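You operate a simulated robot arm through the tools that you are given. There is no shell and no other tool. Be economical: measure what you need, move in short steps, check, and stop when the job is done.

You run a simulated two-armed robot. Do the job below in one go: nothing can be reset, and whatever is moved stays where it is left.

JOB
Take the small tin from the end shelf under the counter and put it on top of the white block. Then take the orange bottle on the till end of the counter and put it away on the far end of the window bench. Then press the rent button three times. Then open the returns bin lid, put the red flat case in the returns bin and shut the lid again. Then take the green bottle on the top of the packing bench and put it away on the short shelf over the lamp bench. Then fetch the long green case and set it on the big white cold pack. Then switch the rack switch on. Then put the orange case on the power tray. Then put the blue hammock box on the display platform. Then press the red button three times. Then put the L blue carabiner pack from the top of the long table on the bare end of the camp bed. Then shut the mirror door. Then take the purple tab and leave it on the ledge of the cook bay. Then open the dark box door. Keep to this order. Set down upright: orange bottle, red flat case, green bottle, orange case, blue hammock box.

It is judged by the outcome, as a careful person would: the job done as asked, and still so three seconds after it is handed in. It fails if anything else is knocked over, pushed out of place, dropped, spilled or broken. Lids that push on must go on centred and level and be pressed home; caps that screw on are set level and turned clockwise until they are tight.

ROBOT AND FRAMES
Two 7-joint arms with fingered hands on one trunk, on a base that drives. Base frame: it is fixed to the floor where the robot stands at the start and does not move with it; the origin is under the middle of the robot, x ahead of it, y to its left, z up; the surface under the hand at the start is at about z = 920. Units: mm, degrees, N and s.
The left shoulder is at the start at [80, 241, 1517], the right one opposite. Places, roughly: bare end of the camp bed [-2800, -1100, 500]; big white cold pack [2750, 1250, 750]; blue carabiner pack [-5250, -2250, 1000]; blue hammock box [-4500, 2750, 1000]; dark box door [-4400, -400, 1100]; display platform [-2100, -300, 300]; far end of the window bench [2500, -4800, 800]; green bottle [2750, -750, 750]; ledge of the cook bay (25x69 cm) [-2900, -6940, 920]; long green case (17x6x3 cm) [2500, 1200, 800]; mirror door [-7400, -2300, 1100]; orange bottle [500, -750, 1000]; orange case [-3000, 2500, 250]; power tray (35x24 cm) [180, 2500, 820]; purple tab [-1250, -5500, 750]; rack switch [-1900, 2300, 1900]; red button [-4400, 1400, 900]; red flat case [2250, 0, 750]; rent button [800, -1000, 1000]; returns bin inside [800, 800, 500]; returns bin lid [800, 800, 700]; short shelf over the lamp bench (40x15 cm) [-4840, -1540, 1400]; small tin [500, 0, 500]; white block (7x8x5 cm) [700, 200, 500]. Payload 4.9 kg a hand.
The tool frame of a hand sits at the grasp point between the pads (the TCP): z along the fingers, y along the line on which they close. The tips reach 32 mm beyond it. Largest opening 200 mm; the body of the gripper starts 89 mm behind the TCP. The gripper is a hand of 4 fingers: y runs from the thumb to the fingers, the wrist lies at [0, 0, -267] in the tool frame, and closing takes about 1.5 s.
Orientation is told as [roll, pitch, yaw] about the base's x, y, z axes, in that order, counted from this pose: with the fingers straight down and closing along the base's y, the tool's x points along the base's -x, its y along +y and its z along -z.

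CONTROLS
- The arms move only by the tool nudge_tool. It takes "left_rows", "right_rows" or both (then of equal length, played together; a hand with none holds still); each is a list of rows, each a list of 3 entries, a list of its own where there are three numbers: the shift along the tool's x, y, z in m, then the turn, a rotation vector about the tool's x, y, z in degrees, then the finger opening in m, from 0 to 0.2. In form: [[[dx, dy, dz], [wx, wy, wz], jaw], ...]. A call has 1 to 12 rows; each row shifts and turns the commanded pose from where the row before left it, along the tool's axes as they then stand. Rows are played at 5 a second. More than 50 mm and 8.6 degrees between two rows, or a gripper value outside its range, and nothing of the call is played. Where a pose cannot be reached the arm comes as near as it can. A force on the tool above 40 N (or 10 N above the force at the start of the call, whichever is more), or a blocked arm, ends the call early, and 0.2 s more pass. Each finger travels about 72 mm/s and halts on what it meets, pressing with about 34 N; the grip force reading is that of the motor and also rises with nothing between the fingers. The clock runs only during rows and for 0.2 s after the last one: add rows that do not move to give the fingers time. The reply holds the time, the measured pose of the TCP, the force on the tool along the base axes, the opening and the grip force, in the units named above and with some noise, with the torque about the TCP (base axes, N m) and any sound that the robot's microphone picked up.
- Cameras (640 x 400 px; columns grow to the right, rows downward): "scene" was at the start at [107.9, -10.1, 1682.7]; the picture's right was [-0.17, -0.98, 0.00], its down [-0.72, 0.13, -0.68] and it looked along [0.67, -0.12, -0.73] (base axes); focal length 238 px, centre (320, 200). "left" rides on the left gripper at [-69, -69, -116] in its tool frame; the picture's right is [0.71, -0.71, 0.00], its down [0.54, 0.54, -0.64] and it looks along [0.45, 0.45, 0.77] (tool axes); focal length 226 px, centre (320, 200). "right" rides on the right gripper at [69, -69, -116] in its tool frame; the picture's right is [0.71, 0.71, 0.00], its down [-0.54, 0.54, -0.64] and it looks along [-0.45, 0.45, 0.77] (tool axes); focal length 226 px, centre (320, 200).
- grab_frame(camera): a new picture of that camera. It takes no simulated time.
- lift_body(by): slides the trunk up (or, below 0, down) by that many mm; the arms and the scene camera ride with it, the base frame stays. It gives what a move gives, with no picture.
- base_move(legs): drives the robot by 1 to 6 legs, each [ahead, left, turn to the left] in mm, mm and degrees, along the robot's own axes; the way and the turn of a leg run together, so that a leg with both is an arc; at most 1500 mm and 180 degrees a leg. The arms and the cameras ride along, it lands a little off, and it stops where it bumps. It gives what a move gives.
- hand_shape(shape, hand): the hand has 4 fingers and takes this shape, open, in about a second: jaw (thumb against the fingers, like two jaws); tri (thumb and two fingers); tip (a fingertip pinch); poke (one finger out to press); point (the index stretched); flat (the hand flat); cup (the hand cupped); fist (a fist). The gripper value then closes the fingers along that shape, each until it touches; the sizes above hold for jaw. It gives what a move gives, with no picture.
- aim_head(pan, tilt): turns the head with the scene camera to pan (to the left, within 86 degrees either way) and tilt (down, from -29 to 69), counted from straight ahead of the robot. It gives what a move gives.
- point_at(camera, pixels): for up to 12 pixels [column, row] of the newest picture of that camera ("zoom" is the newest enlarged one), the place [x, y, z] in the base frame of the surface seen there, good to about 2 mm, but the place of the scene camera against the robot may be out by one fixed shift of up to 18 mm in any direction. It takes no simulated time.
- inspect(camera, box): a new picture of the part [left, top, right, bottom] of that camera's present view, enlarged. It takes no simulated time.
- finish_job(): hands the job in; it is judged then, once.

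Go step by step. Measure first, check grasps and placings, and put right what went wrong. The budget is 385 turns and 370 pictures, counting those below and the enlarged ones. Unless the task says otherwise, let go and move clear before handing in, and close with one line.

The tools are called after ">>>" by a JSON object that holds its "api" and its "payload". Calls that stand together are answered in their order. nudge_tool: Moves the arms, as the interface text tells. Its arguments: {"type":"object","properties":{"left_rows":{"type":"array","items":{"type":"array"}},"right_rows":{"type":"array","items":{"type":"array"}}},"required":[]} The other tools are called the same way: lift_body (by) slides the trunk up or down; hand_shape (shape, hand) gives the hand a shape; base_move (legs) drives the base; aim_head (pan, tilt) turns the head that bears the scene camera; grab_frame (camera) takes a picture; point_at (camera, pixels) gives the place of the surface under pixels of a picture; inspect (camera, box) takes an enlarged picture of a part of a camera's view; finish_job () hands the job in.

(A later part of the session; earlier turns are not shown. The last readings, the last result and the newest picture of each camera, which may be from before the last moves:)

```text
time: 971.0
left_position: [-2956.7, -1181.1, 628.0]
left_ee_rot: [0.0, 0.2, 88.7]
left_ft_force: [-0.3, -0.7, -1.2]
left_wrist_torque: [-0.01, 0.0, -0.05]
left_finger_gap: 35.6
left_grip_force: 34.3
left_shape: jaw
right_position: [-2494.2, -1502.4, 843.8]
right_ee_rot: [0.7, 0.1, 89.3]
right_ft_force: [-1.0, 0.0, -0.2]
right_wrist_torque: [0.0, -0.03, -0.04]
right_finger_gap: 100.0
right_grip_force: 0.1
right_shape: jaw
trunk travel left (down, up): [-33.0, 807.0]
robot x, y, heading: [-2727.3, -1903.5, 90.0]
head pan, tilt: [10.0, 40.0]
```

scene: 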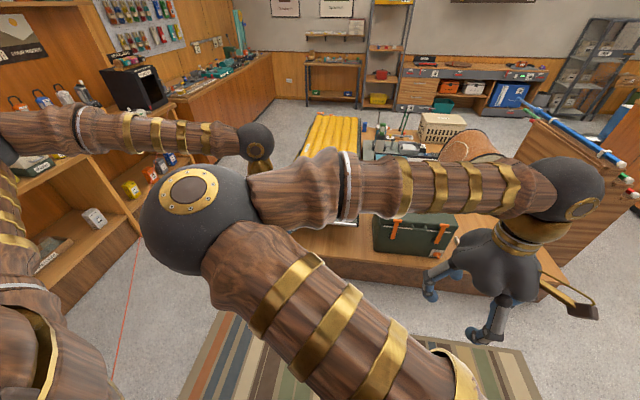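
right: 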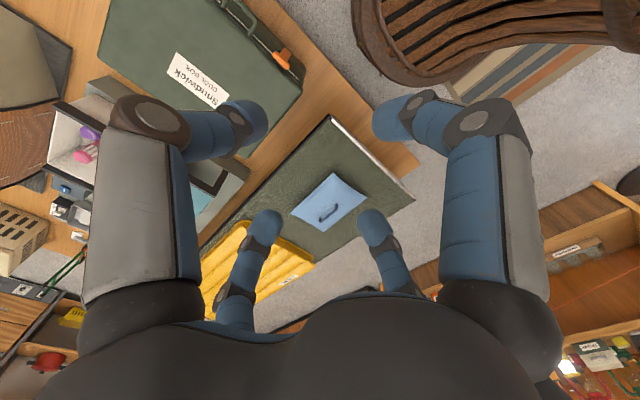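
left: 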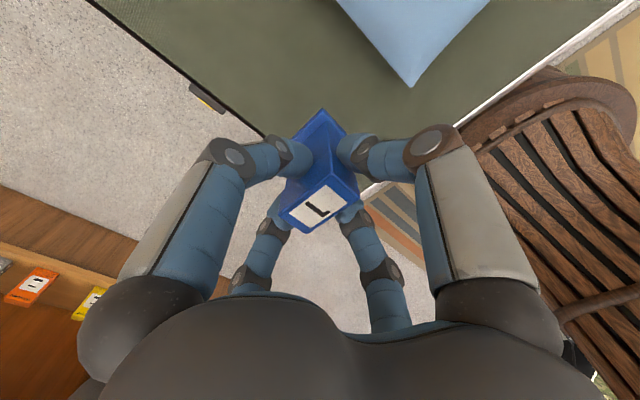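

>>> {"api": "nudge_tool", "payload": {"left_rows": [[[0, 0, 0.0015], [0, 0, 0], 0.01], [[0, 0, 0], [0, 0, 0], 0.01], [[0, 0, 0.0015], [0, 0, 0], 0.01], [[0, 0, 0], [0, 0, 0], 0.01]]}}

>>> {"api": "inspect", "payload": {"camera": "left", "box": [230, 60, 420, 260]}}

```text
time: 972.0
left_position: [-2957.9, -1181.4, 626.0]
left_ee_rot: [0.0, 0.1, 88.7]
left_ft_force: [-1.3, 1.7, 9.6]
left_wrist_torque: [0.01, 0.02, 0.0]
left_finger_gap: 35.8
left_grip_force: 34.0
left_shape: jaw
right_position: [-2492.9, -1503.4, 842.3]
right_ee_rot: [0.5, 0.1, 89.3]
right_ft_force: [-0.4, -0.2, 0.3]
right_wrist_torque: [0.0, 0.01, -0.03]
right_finger_gap: 100.1
right_grip_force: 0.0
right_shape: jaw
trunk travel left (down, up): [-33.0, 807.0]
robot x, y, heading: [-2727.1, -1902.4, 90.2]
head pan, tilt: [10.0, 40.0]
```

```text
2.00 times, centred on (325, 160) of left
```

zoom: 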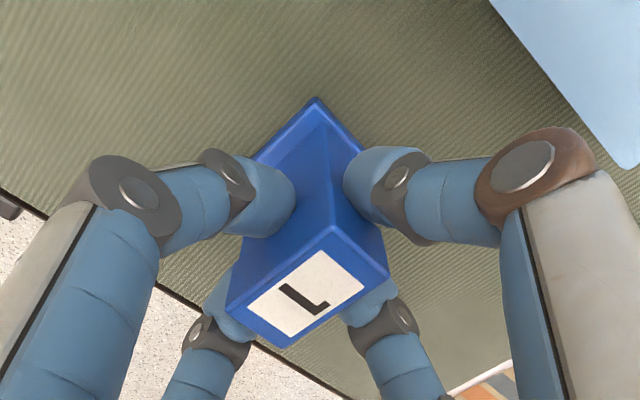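

The pack's base sits on the canvas. Release slowly and rise.

>>> {"api": "nudge_tool", "payload": {"left_rows": [[[0, 0, 0], [0, 0, 0], 0.045], [[0, 0, 0], [0, 0, 0], 0.06], [[0, 0, 0], [0, 0, 0], 0.08], [[0, 0, 0], [0, 0, 0], 0.085], [[0, 0, -0.045], [0, 0, 0], 0.085], [[0, 0, -0.045], [0, 0, 0], 0.085], [[0, 0, -0.045], [0, 0, 0], 0.085], [[0, 0, -0.045], [0, 0, 0], 0.085], [[0, 0, -0.045], [0, 0, 0], 0.085]]}}

>>> {"api": "grab_frame", "payload": {"camera": "left"}}

```text
time: 974.0
left_position: [-2956.6, -1182.9, 850.9]
left_ee_rot: [0.0, 0.1, 88.7]
left_ft_force: [-0.2, 0.2, 0.4]
left_wrist_torque: [0.03, -0.01, -0.04]
left_finger_gap: 84.5
left_grip_force: 0.0
left_shape: jaw
right_position: [-2493.4, -1503.6, 842.7]
right_ee_rot: [0.6, 0.1, 89.1]
right_ft_force: [0.3, 0.1, -0.7]
right_wrist_torque: [-0.01, 0.01, 0.0]
right_finger_gap: 100.0
right_grip_force: 0.1
right_shape: jaw
trunk travel left (down, up): [-33.0, 807.0]
robot x, y, heading: [-2728.8, -1905.0, 90.2]
head pan, tilt: [10.0, 40.0]
```

```text
112 pictures are left
```

left: 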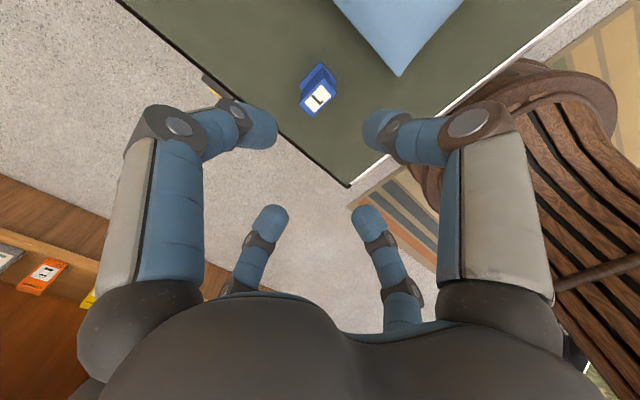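

The L pack stands on the bed's bare end. Now the mirror door in the back room: raise, retreat, and drive back in.

>>> {"api": "lift_body", "payload": {"by": 400}}

>>> {"api": "nudge_tool", "payload": {"left_rows": [[[0.045, 0, 0], [0, 0, 0], 0.085], [[0.045, 0, 0], [0, 0, 0], 0.085], [[0.045, 0, 0], [0, 0, 0], 0.085], [[0.045, 0, 0], [0, 0, 0], 0.085]]}}

>>> {"api": "base_move", "payload": {"legs": [[-720, 0, 0], [0, 0, 90], [1230, 0, 0], [0, 640, 0], [1500, 0, 0], [600, 0, 0]]}}

>>> {"api": "aim_head", "payload": {"pan": -30, "tilt": 15}}

>>> {"api": "grab_frame", "payload": {"camera": "scene"}}

```text
time: 977.8
left_position: [-2958.3, -1182.0, 1250.0]
left_ee_rot: [-0.1, 0.2, 88.7]
left_ft_force: [-0.1, -0.1, -0.2]
left_wrist_torque: [0.02, -0.01, -0.01]
left_finger_gap: 84.7
left_grip_force: 0.1
left_shape: jaw
right_position: [-2493.9, -1502.3, 1241.4]
right_ee_rot: [0.6, 0.1, 89.1]
right_ft_force: [-0.5, -0.4, -0.8]
right_wrist_torque: [0.02, 0.0, -0.01]
right_finger_gap: 100.1
right_grip_force: 0.2
right_shape: jaw
trunk travel left (down, up): [-433.0, 407.0]
robot x, y, heading: [-2725.0, -1902.4, 90.0]
head pan, tilt: [10.0, 40.0]
```

```text
time: 978.8
left_position: [-2961.6, -1365.0, 1248.1]
left_ee_rot: [0.0, 0.0, 88.6]
left_ft_force: [-0.1, -0.1, 0.3]
left_wrist_torque: [0.07, 0.0, -0.01]
left_finger_gap: 84.6
left_grip_force: 0.0
left_shape: jaw
right_position: [-2493.8, -1504.6, 1243.0]
right_ee_rot: [0.6, 0.0, 89.2]
right_ft_force: [-0.2, -0.3, 0.2]
right_wrist_torque: [0.05, 0.01, -0.03]
right_finger_gap: 99.8
right_grip_force: 0.1
right_shape: jaw
trunk travel left (down, up): [-433.0, 407.0]
robot x, y, heading: [-2725.6, -1902.6, 90.3]
head pan, tilt: [10.0, 40.0]
```

```text
time: 1005.5
left_position: [-6578.4, -3521.7, 1247.7]
left_ee_rot: [0.0, 0.1, 179.3]
left_ft_force: [-0.8, -0.2, 0.6]
left_wrist_torque: [-0.02, 0.05, 0.01]
left_finger_gap: 84.8
left_grip_force: 0.0
left_shape: jaw
right_position: [-6446.0, -3052.7, 1242.3]
right_ee_rot: [0.6, 0.2, 179.9]
right_ft_force: [-0.1, 0.0, 0.7]
right_wrist_torque: [0.0, 0.03, -0.01]
right_finger_gap: 100.1
right_grip_force: 0.0
right_shape: jaw
trunk travel left (down, up): [-433.0, 407.0]
robot x, y, heading: [-6040.0, -3282.5, -179.3]
head pan, tilt: [10.0, 40.0]
```

```text
time: 1006.6
left_position: [-6579.5, -3521.2, 1247.4]
left_ee_rot: [0.0, 0.2, 179.3]
left_ft_force: [-0.5, 0.4, -0.4]
left_wrist_torque: [0.01, 0.05, 0.0]
left_finger_gap: 84.5
left_grip_force: 0.1
left_shape: jaw
right_position: [-6445.5, -3053.7, 1243.2]
right_ee_rot: [0.6, 0.1, 179.8]
right_ft_force: [-0.6, -0.1, 0.1]
right_wrist_torque: [0.04, 0.0, 0.01]
right_finger_gap: 100.1
right_grip_force: 0.2
right_shape: jaw
trunk travel left (down, up): [-433.0, 407.0]
robot x, y, heading: [-6040.0, -3280.3, -179.4]
head pan, tilt: [-30.0, 15.0]
```

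```text
111 pictures are left
```

scene: 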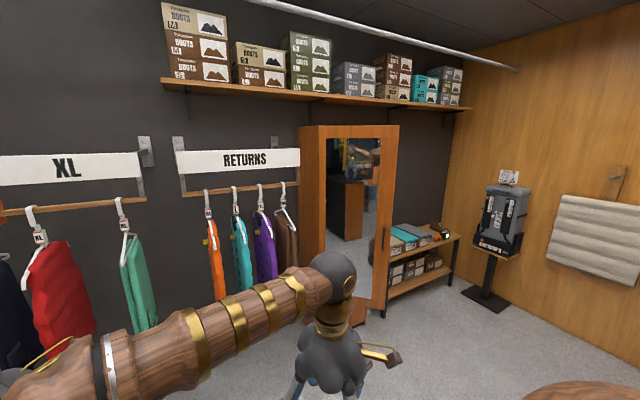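

A cabinet with the mirror door ajar; handle at (385,240). Measure its geometry.

>>> {"api": "inspect", "payload": {"camera": "scene", "box": [280, 110, 420, 330]}}

>>> {"api": "point_at", "payload": {"camera": "scene", "pixels": [[322, 140], [396, 140], [322, 280], [388, 280], [302, 150], [386, 235], [350, 200], [312, 200], [372, 300], [394, 200], [318, 200], [400, 200]]}}

```text
1.82 times, centred on (350, 220) of scene
```

zoom: 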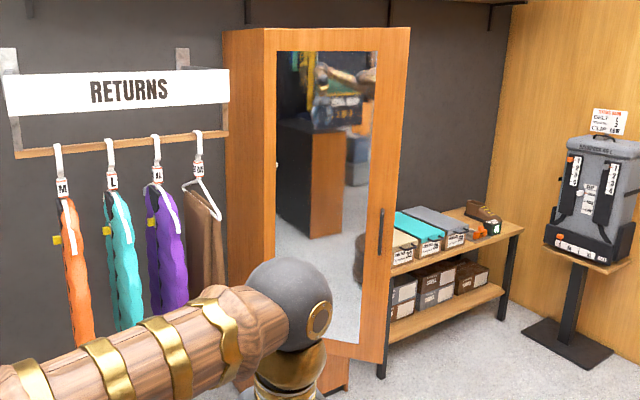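

```text
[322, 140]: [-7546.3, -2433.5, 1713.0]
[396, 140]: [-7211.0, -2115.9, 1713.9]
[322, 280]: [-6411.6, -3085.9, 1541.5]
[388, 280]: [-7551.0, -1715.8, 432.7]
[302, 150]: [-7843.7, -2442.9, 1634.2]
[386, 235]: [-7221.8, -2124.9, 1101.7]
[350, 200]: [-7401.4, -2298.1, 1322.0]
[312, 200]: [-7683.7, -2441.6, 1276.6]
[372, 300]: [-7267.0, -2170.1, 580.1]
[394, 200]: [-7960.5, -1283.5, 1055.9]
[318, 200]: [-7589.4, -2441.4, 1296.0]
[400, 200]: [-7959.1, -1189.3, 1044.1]
```

The door is hinged at (-7546,-2434), free edge at (-7211,-2116), open ~45°. I'll push its free edge shut with the right hand's palm along its arc by driving. First retract the left hand and get in position.

>>> {"api": "nudge_tool", "payload": {"left_rows": [[[0.045, 0, 0], [0, 0, 0], 0.085], [[0.045, 0, 0], [0, 0, 0], 0.085], [[0.045, 0, 0], [0, 0, 0], 0.085], [[0.035, 0, 0], [0, 0, 0], 0.085]], "right_rows": [[[0, 0, 0], [0, 0, 0], 0.03], [[0, 0, 0], [0, 0, 0], 0.03], [[0, 0, 0], [0, 0, 0], 0.03], [[0, 0, 0], [0, 0, 0], 0.03]]}}

>>> {"api": "base_move", "payload": {"legs": [[0, -815, -0.5], [680, 0, 0]]}}

>>> {"api": "aim_head", "payload": {"pan": -25, "tilt": 25}}

>>> {"api": "grab_frame", "payload": {"camera": "scene"}}

```text
time: 1007.6
left_position: [-6424.9, -3523.1, 1257.7]
left_ee_rot: [0.0, 0.3, 179.3]
left_ft_force: [-0.1, 0.6, 0.5]
left_wrist_torque: [0.0, -0.05, -0.02]
left_finger_gap: 84.8
left_grip_force: 0.1
left_shape: jaw
left hand out of reach, approached as far as the arm can: row 4
right_position: [-6444.6, -3052.9, 1242.5]
right_ee_rot: [0.6, 0.1, 179.9]
right_ft_force: [0.2, -0.9, 0.2]
right_wrist_torque: [0.0, 0.01, -0.02]
right_finger_gap: 30.3
right_grip_force: 0.0
right_shape: jaw
trunk travel left (down, up): [-433.0, 407.0]
robot x, y, heading: [-6045.4, -3279.2, -179.1]
head pan, tilt: [-30.0, 15.0]
```

```text
time: 1015.4
left_position: [-7134.2, -2725.4, 1257.4]
left_ee_rot: [-0.1, 0.2, -179.3]
left_ft_force: [0.1, 0.0, -0.2]
left_wrist_torque: [0.0, 0.02, -0.01]
left_finger_gap: 84.5
left_grip_force: 0.0
left_shape: jaw
right_position: [-7164.0, -2254.9, 1242.0]
right_ee_rot: [0.6, 0.1, -178.8]
right_ft_force: [-0.4, 0.2, -0.7]
right_wrist_torque: [-0.05, 0.0, 0.02]
right_finger_gap: 30.0
right_grip_force: 0.1
right_shape: jaw
trunk travel left (down, up): [-433.0, 407.0]
robot x, y, heading: [-6754.2, -2475.4, -178.1]
head pan, tilt: [-30.0, 15.0]
```

```text
time: 1016.1
left_position: [-7134.3, -2726.6, 1255.2]
left_ee_rot: [0.1, 0.5, -179.3]
left_ft_force: [0.1, -0.5, -0.4]
left_wrist_torque: [0.02, 0.02, -0.02]
left_finger_gap: 84.9
left_grip_force: 0.1
left_shape: jaw
right_position: [-7163.4, -2255.2, 1241.3]
right_ee_rot: [0.6, 0.0, -178.8]
right_ft_force: [-0.2, 0.1, 0.2]
right_wrist_torque: [-0.02, 0.0, 0.0]
right_finger_gap: 30.2
right_grip_force: 0.1
right_shape: jaw
trunk travel left (down, up): [-433.0, 407.0]
robot x, y, heading: [-6755.8, -2473.7, -177.8]
head pan, tilt: [-25.0, 25.0]
```

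```text
109 pictures are left
```

scene: 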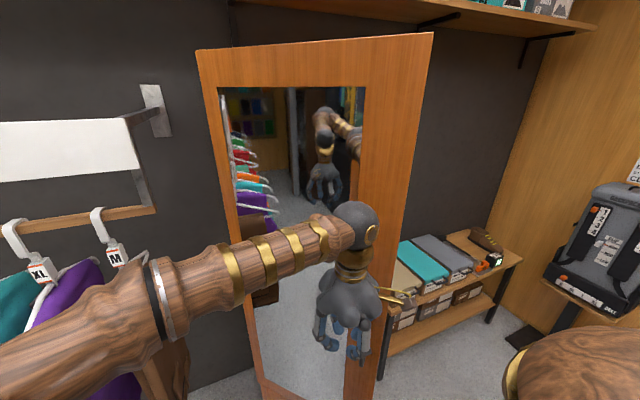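

Push along the arc with base legs.

>>> {"api": "base_move", "payload": {"legs": [[51, -119, 0], [54, -55, 0], [63, -43, 0]]}}

>>> {"api": "grab_frame", "payload": {"camera": "scene"}}

```text
time: 1018.7
left_position: [-7299.1, -2521.9, 1258.3]
left_ee_rot: [-0.2, 0.0, -179.1]
left_ft_force: [1.4, -0.2, 0.5]
left_wrist_torque: [0.11, 0.11, 0.0]
left_finger_gap: 84.6
left_grip_force: 0.0
left_shape: jaw
right_position: [-7330.3, -2053.7, 1246.0]
right_ee_rot: [0.3, -0.2, -178.5]
right_ft_force: [0.3, -0.2, 0.5]
right_wrist_torque: [0.07, 0.04, 0.0]
right_finger_gap: 29.9
right_grip_force: 0.0
right_shape: jaw
trunk travel left (down, up): [-433.0, 407.0]
robot x, y, heading: [-6928.7, -2263.9, -178.3]
head pan, tilt: [-25.0, 25.0]
```

```text
108 pictures are left
```

scene: 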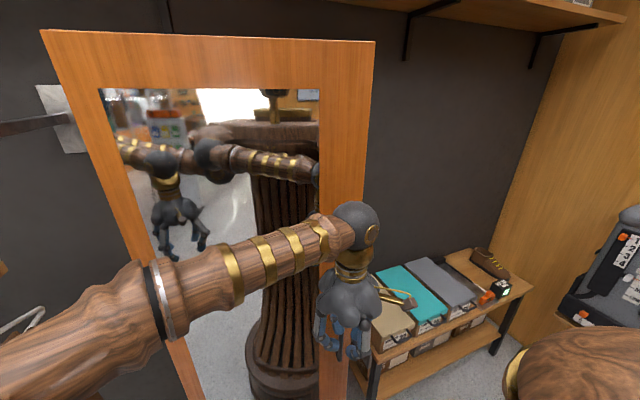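

The door is swinging shut. Continue.

>>> {"api": "base_move", "payload": {"legs": [[70, -31, 0], [36, -10, 0]]}}

>>> {"api": "point_at", "payload": {"camera": "scene", "pixels": [[60, 60], [345, 80], [150, 320]]}}

>>> {"api": "grab_frame", "payload": {"camera": "scene"}}

```text
time: 1020.2
left_position: [-7401.7, -2480.9, 1259.4]
left_ee_rot: [-0.1, -0.1, -179.1]
left_ft_force: [0.5, 0.6, 0.2]
left_wrist_torque: [0.05, 0.2, -0.02]
left_finger_gap: 84.8
left_grip_force: 0.0
left_shape: jaw
right_position: [-7434.0, -2012.0, 1245.9]
right_ee_rot: [0.5, -0.3, -178.5]
right_ft_force: [1.7, -1.3, 0.4]
right_wrist_torque: [0.06, 0.15, -0.03]
right_finger_gap: 30.2
right_grip_force: 0.2
right_shape: jaw
trunk travel left (down, up): [-433.0, 407.0]
robot x, y, heading: [-7034.2, -2223.5, -177.8]
head pan, tilt: [-25.0, 25.0]
```

```text
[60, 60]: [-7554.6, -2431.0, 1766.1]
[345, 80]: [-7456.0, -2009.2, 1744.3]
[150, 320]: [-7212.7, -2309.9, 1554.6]
```

```text
107 pictures are left
```

scene: 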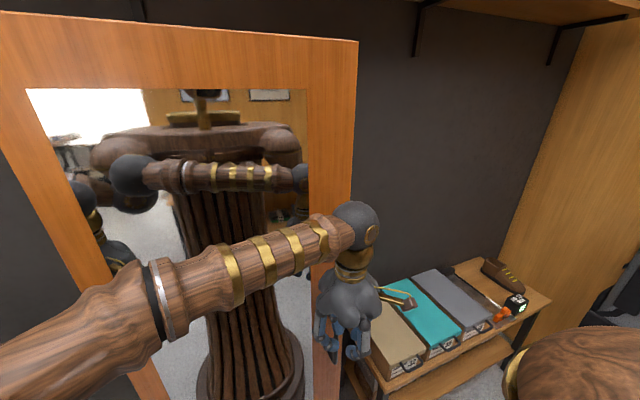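

>>> {"api": "point_at", "payload": {"camera": "scene", "pixels": [[20, 50], [335, 80], [340, 150], [352, 120], [15, 150]]}}

>>> {"api": "base_move", "payload": {"legs": [[25, 0, 0]]}}

```text
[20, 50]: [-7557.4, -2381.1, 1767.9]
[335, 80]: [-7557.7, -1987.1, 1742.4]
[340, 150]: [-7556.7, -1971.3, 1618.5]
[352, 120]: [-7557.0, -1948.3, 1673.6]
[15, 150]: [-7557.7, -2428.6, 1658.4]
```

```text
time: 1021.0
left_position: [-7428.8, -2481.0, 1258.9]
left_ee_rot: [0.0, 0.2, -179.0]
left_ft_force: [1.6, -0.4, 0.3]
left_wrist_torque: [-0.02, 0.14, -0.04]
left_finger_gap: 85.0
left_grip_force: 0.0
left_shape: jaw
right_position: [-7461.4, -2011.5, 1242.7]
right_ee_rot: [0.6, -0.1, -178.4]
right_ft_force: [1.4, 0.7, 0.5]
right_wrist_torque: [-0.02, 0.06, 0.01]
right_finger_gap: 30.3
right_grip_force: 0.0
right_shape: jaw
trunk travel left (down, up): [-433.0, 407.0]
robot x, y, heading: [-7059.1, -2226.6, -177.9]
head pan, tilt: [-25.0, 25.0]
```

The mirror door now lies flat (x≈-7557 along its whole width). Give one small confirming push.

>>> {"api": "base_move", "payload": {"legs": [[15, 0, 0]]}}

>>> {"api": "base_move", "payload": {"legs": [[-400, 0, 0]]}}

>>> {"api": "grab_frame", "payload": {"camera": "scene"}}

```text
time: 1021.8
left_position: [-7447.1, -2481.2, 1257.0]
left_ee_rot: [0.0, 0.4, -178.9]
left_ft_force: [1.1, -0.1, 0.2]
left_wrist_torque: [0.0, -0.01, 0.02]
left_finger_gap: 84.8
left_grip_force: 0.0
left_shape: jaw
right_position: [-7479.1, -2010.5, 1243.7]
right_ee_rot: [0.6, 0.0, -178.4]
right_ft_force: [0.4, 0.5, 0.1]
right_wrist_torque: [0.0, 0.01, 0.03]
right_finger_gap: 30.4
right_grip_force: 0.0
right_shape: jaw
trunk travel left (down, up): [-433.0, 407.0]
robot x, y, heading: [-7073.7, -2230.9, -177.6]
head pan, tilt: [-25.0, 25.0]
```

```text
time: 1024.3
left_position: [-7057.3, -2465.0, 1256.7]
left_ee_rot: [-0.1, 0.5, -179.1]
left_ft_force: [0.1, 0.5, -0.9]
left_wrist_torque: [0.02, -0.01, -0.01]
left_finger_gap: 84.9
left_grip_force: 0.0
left_shape: jaw
right_position: [-7089.1, -1995.3, 1242.3]
right_ee_rot: [0.5, 0.1, -178.5]
right_ft_force: [-0.5, -0.2, 1.2]
right_wrist_torque: [-0.02, -0.05, 0.01]
right_finger_gap: 30.2
right_grip_force: 0.1
right_shape: jaw
trunk travel left (down, up): [-433.0, 407.0]
robot x, y, heading: [-6680.0, -2212.1, -177.6]
head pan, tilt: [-25.0, 25.0]
```

```text
106 pictures are left
```

scene: 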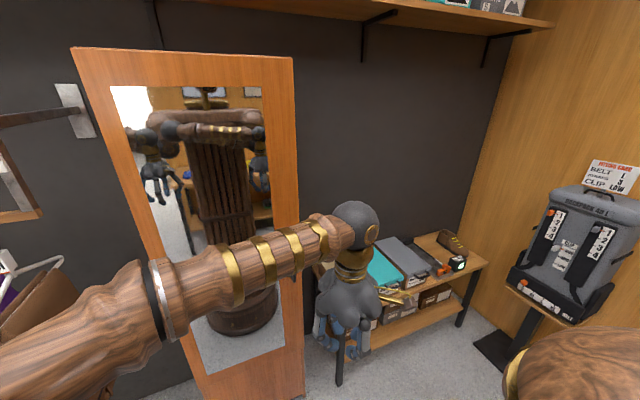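

The mirror door is shut. Next the purple tab near (-1250,-5500). Back out of the room and look for the route.

>>> {"api": "point_at", "payload": {"camera": "scene", "pixels": [[285, 75], [90, 70], [292, 250]]}}

>>> {"api": "base_move", "payload": {"legs": [[0, 1060, -2.4], [-1500, 0, 0], [-1450, 0, 0], [0, 0, 90]]}}

>>> {"api": "aim_head", "payload": {"pan": 35, "tilt": 25}}

>>> {"api": "grab_frame", "payload": {"camera": "scene"}}

```text
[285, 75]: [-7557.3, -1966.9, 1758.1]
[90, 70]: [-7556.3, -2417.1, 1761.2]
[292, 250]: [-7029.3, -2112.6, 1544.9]
```

```text
time: 1047.4
left_position: [-3452.3, -3571.3, 1256.5]
left_ee_rot: [0.0, 0.4, -90.6]
left_ft_force: [0.5, 0.0, 0.4]
left_wrist_torque: [-0.01, 0.0, -0.04]
left_finger_gap: 84.9
left_grip_force: 0.0
left_shape: jaw
right_position: [-3922.8, -3591.7, 1242.1]
right_ee_rot: [0.6, 0.1, -90.1]
right_ft_force: [-0.7, -0.3, 0.2]
right_wrist_torque: [-0.01, -0.01, 0.04]
right_finger_gap: 30.0
right_grip_force: 0.0
right_shape: jaw
trunk travel left (down, up): [-433.0, 407.0]
robot x, y, heading: [-3695.0, -3188.3, -89.1]
head pan, tilt: [-25.0, 25.0]
```

```text
time: 1048.7
left_position: [-3451.4, -3571.0, 1255.8]
left_ee_rot: [0.0, 0.5, -90.5]
left_ft_force: [0.0, -0.1, -1.4]
left_wrist_torque: [-0.02, -0.02, -0.01]
left_finger_gap: 84.8
left_grip_force: 0.2
left_shape: jaw
right_position: [-3921.7, -3590.9, 1241.9]
right_ee_rot: [0.6, 0.0, -90.0]
right_ft_force: [0.1, 0.5, 0.0]
right_wrist_torque: [-0.02, -0.01, 0.01]
right_finger_gap: 30.2
right_grip_force: 0.2
right_shape: jaw
trunk travel left (down, up): [-433.0, 407.0]
robot x, y, heading: [-3695.3, -3189.4, -89.4]
head pan, tilt: [35.0, 25.0]
```

```text
105 pictures are left
```

scene: 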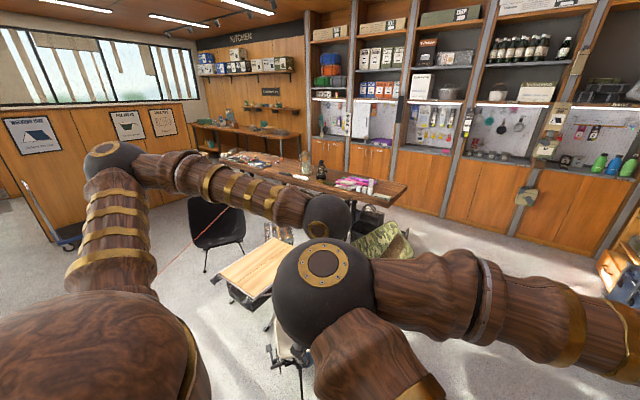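

Measure the long table, chairs and the bays.

>>> {"api": "point_at", "payload": {"camera": "scene", "pixels": [[404, 188], [225, 160], [355, 183], [320, 195], [400, 208], [215, 225], [255, 265], [410, 245], [415, 215], [450, 155], [340, 145], [385, 150]]}}

>>> {"api": "inspect", "payload": {"camera": "scene", "box": [200, 130, 420, 220]}}

```text
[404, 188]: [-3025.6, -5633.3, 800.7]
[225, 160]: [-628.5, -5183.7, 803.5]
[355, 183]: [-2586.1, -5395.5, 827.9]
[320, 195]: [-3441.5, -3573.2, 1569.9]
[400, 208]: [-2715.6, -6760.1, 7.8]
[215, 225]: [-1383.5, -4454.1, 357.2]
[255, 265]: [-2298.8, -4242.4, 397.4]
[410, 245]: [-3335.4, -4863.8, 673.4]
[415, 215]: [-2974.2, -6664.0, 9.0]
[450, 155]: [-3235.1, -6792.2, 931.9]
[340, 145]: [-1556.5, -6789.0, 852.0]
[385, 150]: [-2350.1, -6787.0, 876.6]
```

```text
2.91 times, centred on (310, 175) of scene
```

zoom: 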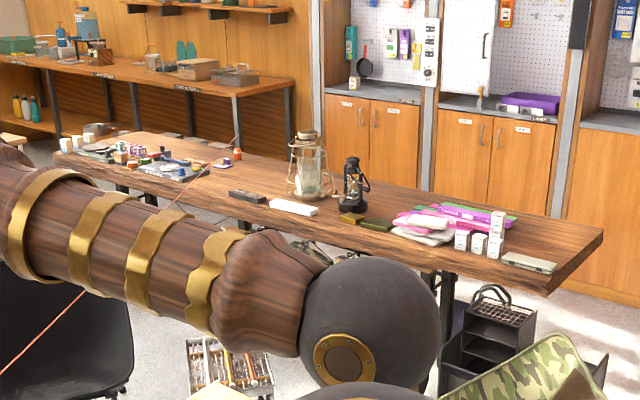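

The table spans x −600…−3050, y ≈−5200…−5700; I'll go around its west end into the southern corridor. Check the path straight ahead.

>>> {"api": "aim_head", "payload": {"pan": 5, "tilt": 30}}

>>> {"api": "grab_frame", "payload": {"camera": "scene"}}

>>> {"api": "point_at", "payload": {"camera": "scene", "pixels": [[60, 250], [100, 290], [350, 180], [420, 180], [480, 200], [250, 170], [300, 300], [200, 260], [150, 220], [520, 240], [560, 300], [450, 250]]}}

```text
time: 1049.7
left_position: [-3451.4, -3571.4, 1256.1]
left_ee_rot: [0.0, 0.4, -90.5]
left_ft_force: [-0.3, -0.2, 0.9]
left_wrist_torque: [0.01, 0.02, 0.0]
left_finger_gap: 84.8
left_grip_force: 0.0
left_shape: jaw
right_position: [-3920.9, -3590.9, 1243.3]
right_ee_rot: [0.6, 0.1, -90.0]
right_ft_force: [0.0, 0.4, -0.4]
right_wrist_torque: [-0.02, -0.02, -0.02]
right_finger_gap: 30.1
right_grip_force: 0.1
right_shape: jaw
trunk travel left (down, up): [-433.0, 407.0]
robot x, y, heading: [-3695.0, -3190.2, -89.3]
head pan, tilt: [5.0, 30.0]
```

```text
103 pictures are left
```

scene: 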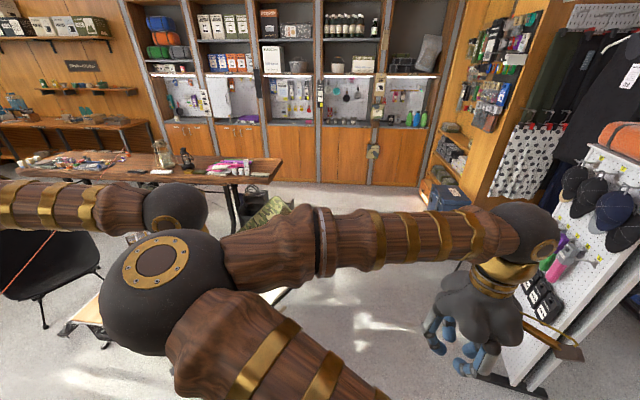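

```text
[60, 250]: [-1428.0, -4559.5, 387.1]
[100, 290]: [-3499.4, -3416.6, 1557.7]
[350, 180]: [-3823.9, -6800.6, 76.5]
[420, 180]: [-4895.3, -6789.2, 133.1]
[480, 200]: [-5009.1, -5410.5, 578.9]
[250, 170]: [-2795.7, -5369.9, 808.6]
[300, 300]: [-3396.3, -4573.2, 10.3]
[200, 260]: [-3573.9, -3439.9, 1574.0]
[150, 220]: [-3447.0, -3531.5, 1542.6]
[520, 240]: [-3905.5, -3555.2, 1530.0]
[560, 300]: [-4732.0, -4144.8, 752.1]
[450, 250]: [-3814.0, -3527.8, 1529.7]
```

Path is clear at x≈-3850. Drive south, turn to face north, and strafe east behind the table.

>>> {"api": "base_move", "payload": {"legs": [[0, -150, 0], [1400, 0, -0.6], [1300, 0, 0], [0, 0, 180], [-330, 0, 0]]}}

>>> {"api": "base_move", "payload": {"legs": [[0, -1300, 0], [0, -1150, 0]]}}

>>> {"api": "grab_frame", "payload": {"camera": "right"}}

>>> {"api": "grab_frame", "payload": {"camera": "left"}}

```text
time: 1072.9
left_position: [-4076.0, -5854.2, 1255.0]
left_ee_rot: [0.0, 0.5, 88.7]
left_ft_force: [0.3, 0.6, 0.1]
left_wrist_torque: [-0.03, -0.02, 0.02]
left_finger_gap: 84.7
left_grip_force: 0.1
left_shape: jaw
right_position: [-3605.9, -5839.5, 1240.3]
right_ee_rot: [0.5, 0.3, 89.5]
right_ft_force: [-0.2, 0.0, -0.2]
right_wrist_torque: [-0.02, -0.01, 0.04]
right_finger_gap: 30.0
right_grip_force: 0.0
right_shape: jaw
trunk travel left (down, up): [-433.0, 407.0]
robot x, y, heading: [-3834.9, -6242.6, 90.3]
head pan, tilt: [5.0, 30.0]
```

```text
time: 1085.0
left_position: [-1621.2, -5834.9, 1255.9]
left_ee_rot: [-0.1, 0.3, 89.9]
left_ft_force: [0.1, 0.1, 0.0]
left_wrist_torque: [0.0, 0.0, 0.01]
left_finger_gap: 84.6
left_grip_force: 0.1
left_shape: jaw
right_position: [-1153.5, -5811.0, 1242.8]
right_ee_rot: [0.5, 0.1, 90.4]
right_ft_force: [0.4, -0.5, -0.3]
right_wrist_torque: [0.02, -0.01, -0.02]
right_finger_gap: 30.1
right_grip_force: 0.1
right_shape: jaw
trunk travel left (down, up): [-433.0, 407.0]
robot x, y, heading: [-1376.9, -6216.6, 91.1]
head pan, tilt: [5.0, 30.0]
```

```text
102 pictures are left
```

right: 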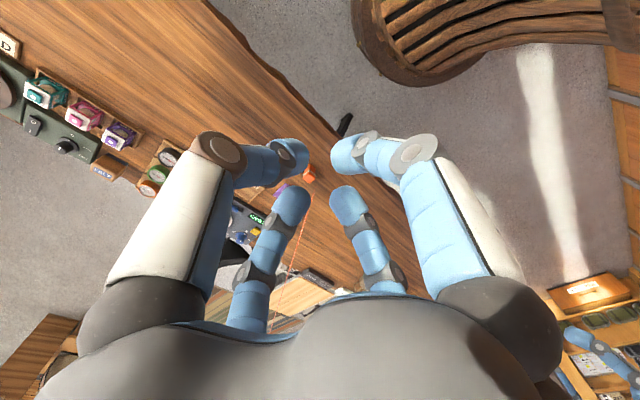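

```text
101 pictures are left
```

left: 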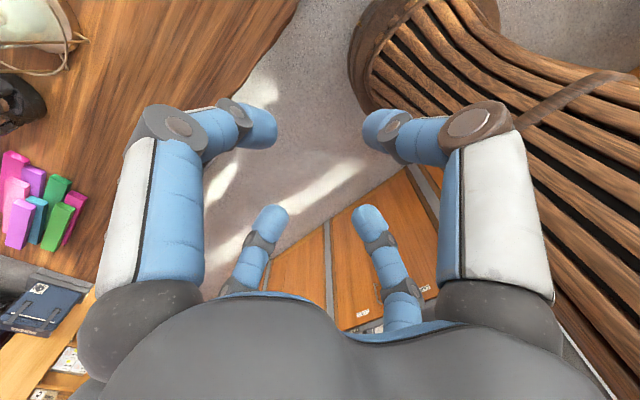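

A small purple item peeks out near (283,190) in the right view. Look with the head camera.

>>> {"api": "aim_head", "payload": {"pan": -5, "tilt": 45}}

>>> {"api": "grab_frame", "payload": {"camera": "scene"}}

>>> {"api": "inspect", "payload": {"camera": "right", "box": [220, 150, 340, 290]}}

```text
time: 1085.7
left_position: [-1620.9, -5834.7, 1256.8]
left_ee_rot: [0.0, 0.3, 89.9]
left_ft_force: [-0.8, 0.9, -0.9]
left_wrist_torque: [0.0, -0.01, 0.02]
left_finger_gap: 85.0
left_grip_force: 0.0
left_shape: jaw
right_position: [-1151.5, -5811.6, 1243.0]
right_ee_rot: [0.6, 0.0, 90.4]
right_ft_force: [0.2, -0.3, 0.4]
right_wrist_torque: [0.02, 0.02, 0.0]
right_finger_gap: 30.0
right_grip_force: 0.1
right_shape: jaw
trunk travel left (down, up): [-433.0, 407.0]
robot x, y, heading: [-1374.2, -6220.8, 91.3]
head pan, tilt: [-5.0, 45.0]
```

```text
100 pictures are left
```

scene: 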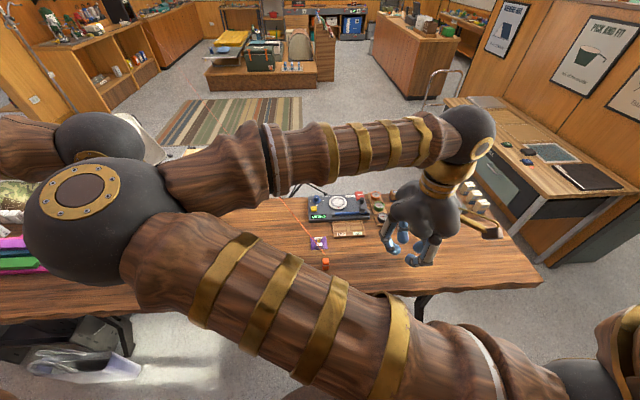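

```text
2.86 times, centred on (280, 220) of right
```

zoom: 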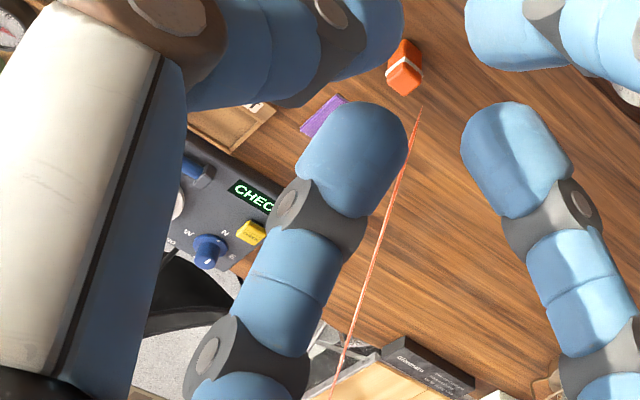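

>>> {"api": "inspect", "payload": {"camera": "scene", "box": [290, 180, 400, 280]}}

>>> {"api": "point_at", "payload": {"camera": "scene", "pixels": [[319, 242], [313, 243], [325, 242], [319, 238], [319, 247], [326, 265], [345, 228], [355, 240]]}}

```text
4.00 times, centred on (345, 230) of scene
```

zoom: 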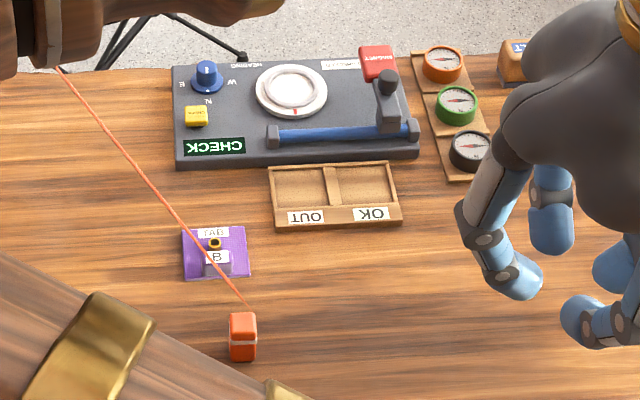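

```text
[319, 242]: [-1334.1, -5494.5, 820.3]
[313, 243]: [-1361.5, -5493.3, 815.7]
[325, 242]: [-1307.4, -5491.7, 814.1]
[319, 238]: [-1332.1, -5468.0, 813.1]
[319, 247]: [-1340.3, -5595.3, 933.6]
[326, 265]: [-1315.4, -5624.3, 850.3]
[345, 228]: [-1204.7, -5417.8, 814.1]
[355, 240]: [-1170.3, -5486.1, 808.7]
```

TAB B, a purple card with a raised grip, lies at ≈(-1332,-5483); an orange laser device stands in front of it at (-1315,-5624). Bring the right hand above the tab.

>>> {"api": "base_move", "payload": {"legs": [[0, 180, -1.2], [140, 0, 0]]}}

>>> {"api": "nudge_tool", "payload": {"right_rows": [[[-0.046, 0, 0], [0, 0, 0], 0.1], [[-0.046, 0, 0], [0, 0, 0], 0.1], [[-0.046, 0, 0], [0, 0, 0], 0.1], [[-0.046, 0, 0], [0, 0, 0], 0.1], [[0, 0, 0.045], [0, 0, 0], 0.1], [[0, 0, 0.045], [0, 0, 0], 0.1], [[0, 0, 0.045], [0, 0, 0], 0.1], [[0, 0, 0], [0, 0, 0], 0.1]]}}

>>> {"api": "grab_frame", "payload": {"camera": "right"}}

```text
time: 1088.2
left_position: [-1799.4, -5694.8, 1255.8]
left_ee_rot: [0.1, 0.4, 88.9]
left_ft_force: [-0.7, -0.4, -0.1]
left_wrist_torque: [0.01, -0.01, -0.01]
left_finger_gap: 84.8
left_grip_force: 0.0
left_shape: jaw
right_position: [-1330.3, -5680.7, 1242.1]
right_ee_rot: [0.6, 0.0, 89.4]
right_ft_force: [-0.2, 0.4, 0.0]
right_wrist_torque: [0.03, -0.03, 0.02]
right_finger_gap: 29.9
right_grip_force: 0.1
right_shape: jaw
trunk travel left (down, up): [-433.0, 407.0]
robot x, y, heading: [-1560.3, -6078.1, 90.2]
head pan, tilt: [-5.0, 45.0]
```

```text
time: 1090.0
left_position: [-1797.1, -5693.3, 1256.0]
left_ee_rot: [0.0, 0.4, 88.9]
left_ft_force: [0.3, 0.6, 0.4]
left_wrist_torque: [0.0, 0.01, -0.02]
left_finger_gap: 84.9
left_grip_force: 0.0
left_shape: jaw
right_position: [-1327.7, -5493.4, 1106.4]
right_ee_rot: [0.6, 0.0, 89.5]
right_ft_force: [-0.2, 0.1, -0.3]
right_wrist_torque: [-0.01, 0.03, -0.01]
right_finger_gap: 99.7
right_grip_force: 0.1
right_shape: jaw
trunk travel left (down, up): [-433.0, 407.0]
robot x, y, heading: [-1557.7, -6079.6, 90.1]
head pan, tilt: [-5.0, 45.0]
```

```text
97 pictures are left
```

right: 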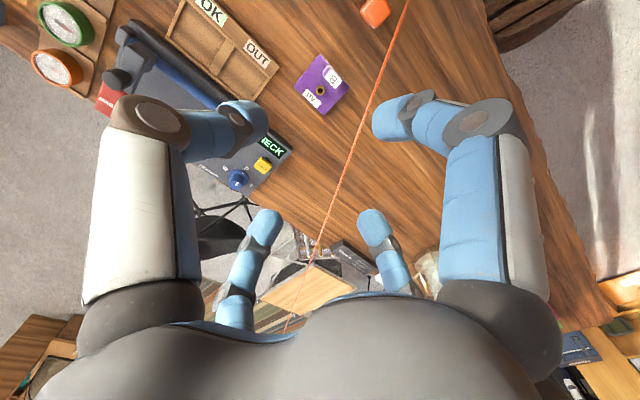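

>>> {"api": "inspect", "payload": {"camera": "right", "box": [280, 45, 400, 125]}}

>>> {"api": "point_at", "payload": {"camera": "right", "pixels": [[321, 85], [320, 92], [330, 76], [325, 68], [343, 85], [322, 110], [300, 92], [312, 97], [336, 80], [360, 130], [372, 12]]}}

```text
5.00 times, centred on (340, 85) of right
```

zoom: 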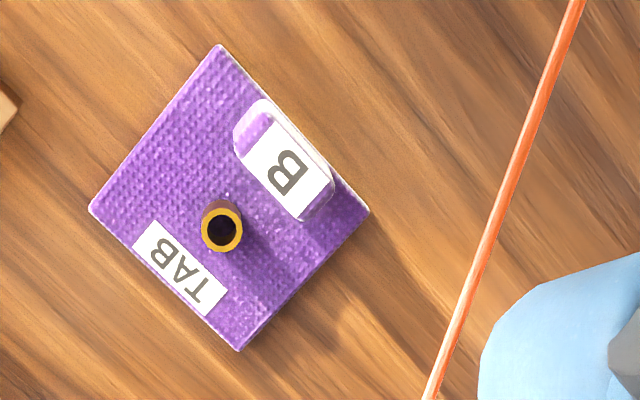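

```text
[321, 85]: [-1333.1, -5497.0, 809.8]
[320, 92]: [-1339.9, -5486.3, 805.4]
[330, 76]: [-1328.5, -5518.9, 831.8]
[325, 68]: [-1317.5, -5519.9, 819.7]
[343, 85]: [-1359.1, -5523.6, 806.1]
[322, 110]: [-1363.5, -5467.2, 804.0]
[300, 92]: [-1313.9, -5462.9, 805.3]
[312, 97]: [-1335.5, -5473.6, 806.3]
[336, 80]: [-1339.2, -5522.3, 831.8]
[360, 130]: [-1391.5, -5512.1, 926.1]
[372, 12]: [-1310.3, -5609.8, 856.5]
```

The tab has a raised "B" grip at (-1333,-5520), top z 832, with a small tube just north of it. I'll pinch the grip's ends with the tip shape (pair along x).

>>> {"api": "hand_shape", "payload": {"shape": "tip", "hand": "right"}}

>>> {"api": "nudge_tool", "payload": {"right_rows": [[[0.027, 0.005, 0], [0, 0, 0], 0.065], [[0, 0, 0.045], [0, 0, 0], 0.065], [[0, 0, 0.045], [0, 0, 0], 0.065], [[0, 0, 0.045], [0, 0, 0], 0.065], [[0, 0, 0.045], [0, 0, 0], 0.065], [[0, 0, 0], [0, 0, 0], 0.065], [[0, 0, 0], [0, 0, 0], 0.065], [[0, 0, 0], [0, 0, 0], 0.065]]}}

>>> {"api": "grab_frame", "payload": {"camera": "right"}}

```text
time: 1090.9
left_position: [-1798.8, -5693.3, 1255.8]
left_ee_rot: [0.0, 0.5, 88.8]
left_ft_force: [-0.5, -0.3, 0.6]
left_wrist_torque: [-0.03, 0.02, 0.02]
left_finger_gap: 84.7
left_grip_force: 0.0
left_shape: jaw
right_position: [-1328.0, -5493.7, 1107.6]
right_ee_rot: [0.5, 0.1, 89.5]
right_ft_force: [-0.2, 0.2, -0.6]
right_wrist_torque: [0.0, 0.0, 0.02]
right_finger_gap: 199.8
right_grip_force: 0.1
right_shape: tip
trunk travel left (down, up): [-433.0, 407.0]
robot x, y, heading: [-1555.5, -6083.6, 90.2]
head pan, tilt: [-5.0, 45.0]
```

```text
time: 1092.7
left_position: [-1798.6, -5693.6, 1256.1]
left_ee_rot: [-0.1, 0.3, 88.9]
left_ft_force: [0.3, -0.4, -0.1]
left_wrist_torque: [-0.02, 0.0, -0.03]
left_finger_gap: 84.8
left_grip_force: 0.1
left_shape: jaw
right_position: [-1334.1, -5519.7, 926.9]
right_ee_rot: [0.7, 0.1, 89.5]
right_ft_force: [-0.5, 0.7, 0.3]
right_wrist_torque: [0.02, 0.01, 0.02]
right_finger_gap: 65.4
right_grip_force: 0.0
right_shape: tip
trunk travel left (down, up): [-433.0, 407.0]
robot x, y, heading: [-1558.3, -6079.2, 89.9]
head pan, tilt: [-5.0, 45.0]
```

```text
95 pictures are left
```

right: 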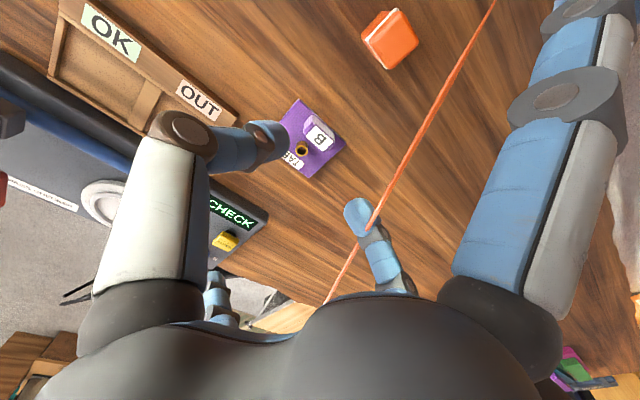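

>>> {"api": "point_at", "payload": {"camera": "right", "pixels": [[318, 134], [310, 127], [325, 142], [312, 138], [326, 130], [300, 150], [430, 110]]}}

```text
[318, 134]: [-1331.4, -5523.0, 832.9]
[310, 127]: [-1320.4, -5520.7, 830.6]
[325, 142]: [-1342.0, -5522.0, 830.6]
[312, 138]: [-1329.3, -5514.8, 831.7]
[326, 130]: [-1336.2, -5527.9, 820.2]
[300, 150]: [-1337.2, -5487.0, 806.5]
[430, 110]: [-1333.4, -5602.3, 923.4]
```

The red line is a beam the robot has already passed through elsewhere, so it's not an obstacle. Descend and pinch the grip.

>>> {"api": "nudge_tool", "payload": {"right_rows": [[[0.001, -0.002, 0.04], [0, 0, 0], 0.065], [[0, 0, 0.03], [0, 0, 0], 0.065], [[0, 0, 0.013], [0, 0, 0], 0.065], [[0, 0, 0], [0, 0, 0], 0.04], [[0, 0, 0], [0, 0, 0], 0.02], [[0, 0, 0], [0, 0, 0], 0.01], [[0, 0, 0], [0, 0, 0], 0.01], [[0, 0, 0], [0, 0, 0], 0.01]]}}

>>> {"api": "grab_frame", "payload": {"camera": "right"}}

```text
time: 1094.5
left_position: [-1797.7, -5692.6, 1256.4]
left_ee_rot: [0.0, 0.5, 89.0]
left_ft_force: [-0.4, -0.3, 0.3]
left_wrist_torque: [0.03, -0.03, 0.03]
left_finger_gap: 84.8
left_grip_force: 0.0
left_shape: jaw
right_position: [-1333.2, -5522.6, 844.7]
right_ee_rot: [0.6, 0.1, 89.5]
right_ft_force: [0.2, -0.2, 0.2]
right_wrist_torque: [-0.02, 0.01, -0.01]
right_finger_gap: 27.7
right_grip_force: 33.7
right_shape: tip
trunk travel left (down, up): [-433.0, 407.0]
robot x, y, heading: [-1559.5, -6080.0, 90.4]
head pan, tilt: [-5.0, 45.0]
```

```text
94 pictures are left
```

right: 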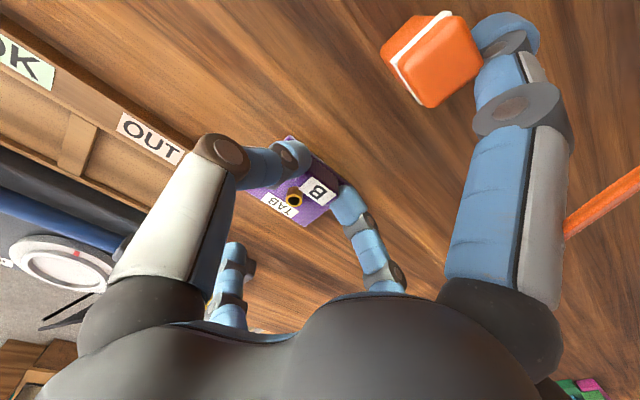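

Gripped (27.7 mm). Lift straight up and check.

>>> {"api": "nudge_tool", "payload": {"right_rows": [[[0, 0, -0.02], [0, 0, 0], 0.01], [[0, 0, -0.04], [0, 0, 0], 0.01], [[0, 0, -0.045], [0, 0, 0], 0.01], [[0, 0, -0.045], [0, 0, 0], 0.01], [[0, 0, -0.045], [0, 0, 0], 0.01], [[0, 0, -0.045], [0, 0, 0], 0.01], [[0, 0, -0.045], [0, 0, 0], 0.01], [[0, 0, -0.045], [0, 0, 0], 0.01], [[0, 0, -0.045], [0, 0, 0], 0.01]]}}

>>> {"api": "grab_frame", "payload": {"camera": "right"}}

```text
time: 1096.5
left_position: [-1798.5, -5693.8, 1257.0]
left_ee_rot: [0.0, 0.4, 88.9]
left_ft_force: [0.4, -0.6, 0.6]
left_wrist_torque: [0.04, 0.04, -0.01]
left_finger_gap: 84.6
left_grip_force: 0.0
left_shape: jaw
right_position: [-1331.9, -5522.4, 1220.5]
right_ee_rot: [0.5, 0.1, 89.5]
right_ft_force: [0.0, -0.6, -0.5]
right_wrist_torque: [0.02, -0.01, 0.0]
right_finger_gap: 27.7
right_grip_force: 33.9
right_shape: tip
trunk travel left (down, up): [-433.0, 407.0]
robot x, y, heading: [-1558.5, -6080.6, 90.1]
head pan, tilt: [-5.0, 45.0]
```

```text
93 pictures are left
```

right: 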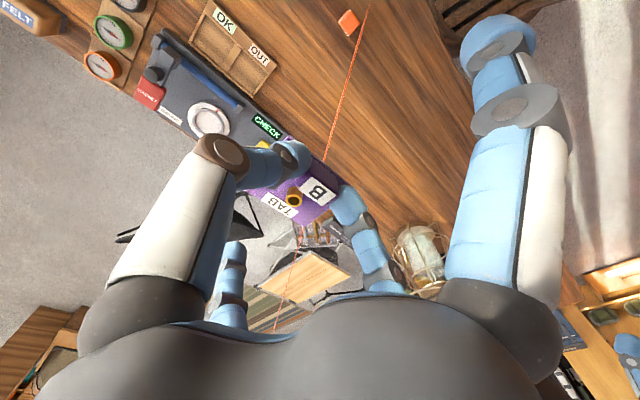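

Tab held level. Retract and go around to face the bays.

>>> {"api": "nudge_tool", "payload": {"right_rows": [[[0.045, 0, 0], [0, 0, 0], 0.01], [[0.045, 0, 0], [0, 0, 0], 0.01], [[0.045, 0, 0], [0, 0, 0], 0.01], [[0.02, 0, 0], [0, 0, 0], 0.01]]}}

>>> {"api": "base_move", "payload": {"legs": [[-110, 0, 0], [0, 1200, 0], [0, 1050, 0], [280, 0, 0], [0, 0, -180]]}}

>>> {"api": "base_move", "payload": {"legs": [[230, 0, 0], [0, 1000, 0]]}}

>>> {"api": "aim_head", "payload": {"pan": -10, "tilt": 25}}

>>> {"api": "grab_frame", "payload": {"camera": "scene"}}

```text
time: 1097.6
left_position: [-1798.4, -5692.5, 1257.2]
left_ee_rot: [0.1, 0.4, 88.9]
left_ft_force: [-0.7, 0.2, 0.5]
left_wrist_torque: [0.04, -0.03, 0.0]
left_finger_gap: 85.0
left_grip_force: 0.0
left_shape: jaw
right_position: [-1284.2, -5679.3, 1216.5]
right_ee_rot: [-0.3, 0.8, 81.5]
right_ft_force: [0.6, 0.3, -0.5]
right_wrist_torque: [0.03, -0.04, -0.02]
right_finger_gap: 27.3
right_grip_force: 33.9
right_shape: tip
trunk travel left (down, up): [-433.0, 407.0]
robot x, y, heading: [-1556.0, -6074.5, 90.0]
head pan, tilt: [-5.0, 45.0]
stopped in row 4 (right hand): the arm was blocked; the commanded pose is now the measured one
```

```text
time: 1118.4
left_position: [-3574.6, -6325.1, 1256.6]
left_ee_rot: [0.0, 0.4, -88.6]
left_ft_force: [-0.9, -0.7, 0.1]
left_wrist_torque: [-0.01, 0.0, 0.02]
left_finger_gap: 84.8
left_grip_force: 0.0
left_shape: jaw
right_position: [-4087.8, -6364.5, 1215.6]
right_ee_rot: [-0.1, 0.6, -95.8]
right_ft_force: [0.1, -0.4, 0.1]
right_wrist_torque: [0.01, 0.0, 0.01]
right_finger_gap: 27.3
right_grip_force: 34.0
right_shape: tip
trunk travel left (down, up): [-433.0, 407.0]
robot x, y, heading: [-3827.9, -5950.3, -87.2]
head pan, tilt: [-5.0, 45.0]
```

```text
time: 1125.0
left_position: [-2554.6, -6527.6, 1255.8]
left_ee_rot: [0.1, 0.4, -89.6]
left_ft_force: [0.1, -0.5, -0.4]
left_wrist_torque: [0.01, 0.0, 0.01]
left_finger_gap: 84.9
left_grip_force: 0.0
left_shape: jaw
right_position: [-3067.4, -6557.2, 1215.5]
right_ee_rot: [-0.2, 0.8, -96.8]
right_ft_force: [-0.5, -0.2, -0.1]
right_wrist_torque: [0.0, -0.02, -0.03]
right_finger_gap: 27.5
right_grip_force: 34.0
right_shape: tip
trunk travel left (down, up): [-433.0, 407.0]
robot x, y, heading: [-2804.3, -6147.5, -88.4]
head pan, tilt: [-5.0, 45.0]
```

```text
time: 1125.8
left_position: [-2552.0, -6528.6, 1256.0]
left_ee_rot: [0.0, 0.4, -89.6]
left_ft_force: [0.2, 0.1, 0.0]
left_wrist_torque: [-0.03, -0.02, -0.01]
left_finger_gap: 85.0
left_grip_force: 0.1
left_shape: jaw
right_position: [-3065.7, -6557.8, 1216.0]
right_ee_rot: [-0.3, 0.8, -96.8]
right_ft_force: [0.7, -0.3, -0.3]
right_wrist_torque: [-0.03, -0.01, 0.02]
right_finger_gap: 27.2
right_grip_force: 33.8
right_shape: tip
trunk travel left (down, up): [-433.0, 407.0]
robot x, y, heading: [-2797.7, -6145.5, -88.5]
head pan, tilt: [-10.0, 25.0]
```

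```text
92 pictures are left
```

scene: 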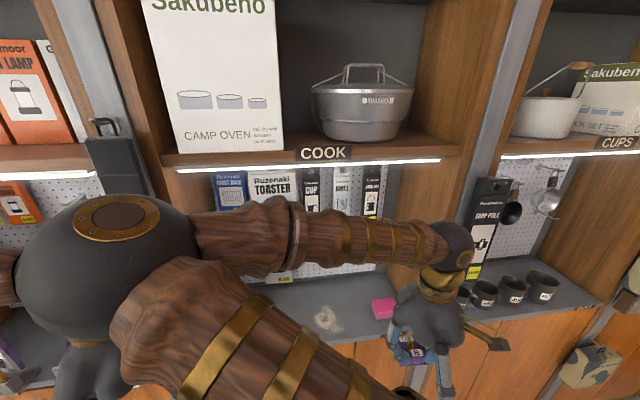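

The COOK bay is straight ahead; its grey ledge at (310,310) holds a pink block and a small white pile. Measure.

>>> {"api": "point_at", "payload": {"camera": "scene", "pixels": [[290, 295], [350, 290], [327, 318], [382, 307], [340, 340], [295, 345], [320, 165], [160, 165], [440, 160], [350, 262], [470, 270], [300, 320]]}}

>>> {"api": "grab_frame", "payload": {"camera": "right"}}

```text
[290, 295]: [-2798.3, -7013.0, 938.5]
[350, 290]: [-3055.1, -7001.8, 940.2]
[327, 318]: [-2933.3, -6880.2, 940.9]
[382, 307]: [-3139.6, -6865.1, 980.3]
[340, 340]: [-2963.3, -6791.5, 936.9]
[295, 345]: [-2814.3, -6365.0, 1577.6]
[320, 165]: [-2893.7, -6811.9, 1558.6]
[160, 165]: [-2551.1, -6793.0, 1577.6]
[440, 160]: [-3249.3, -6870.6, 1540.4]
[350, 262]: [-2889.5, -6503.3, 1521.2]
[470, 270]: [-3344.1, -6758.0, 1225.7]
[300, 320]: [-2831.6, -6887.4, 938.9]
```

```text
91 pictures are left
```

right: 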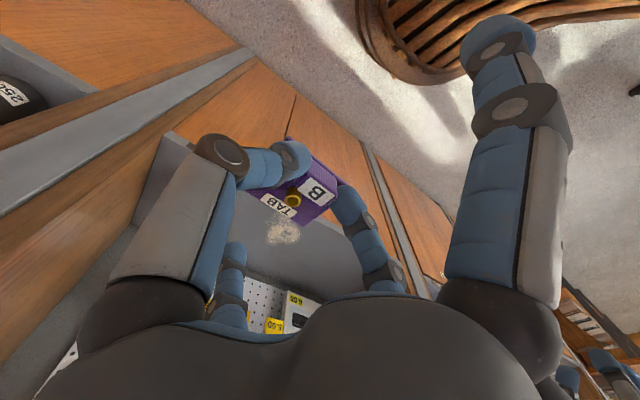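

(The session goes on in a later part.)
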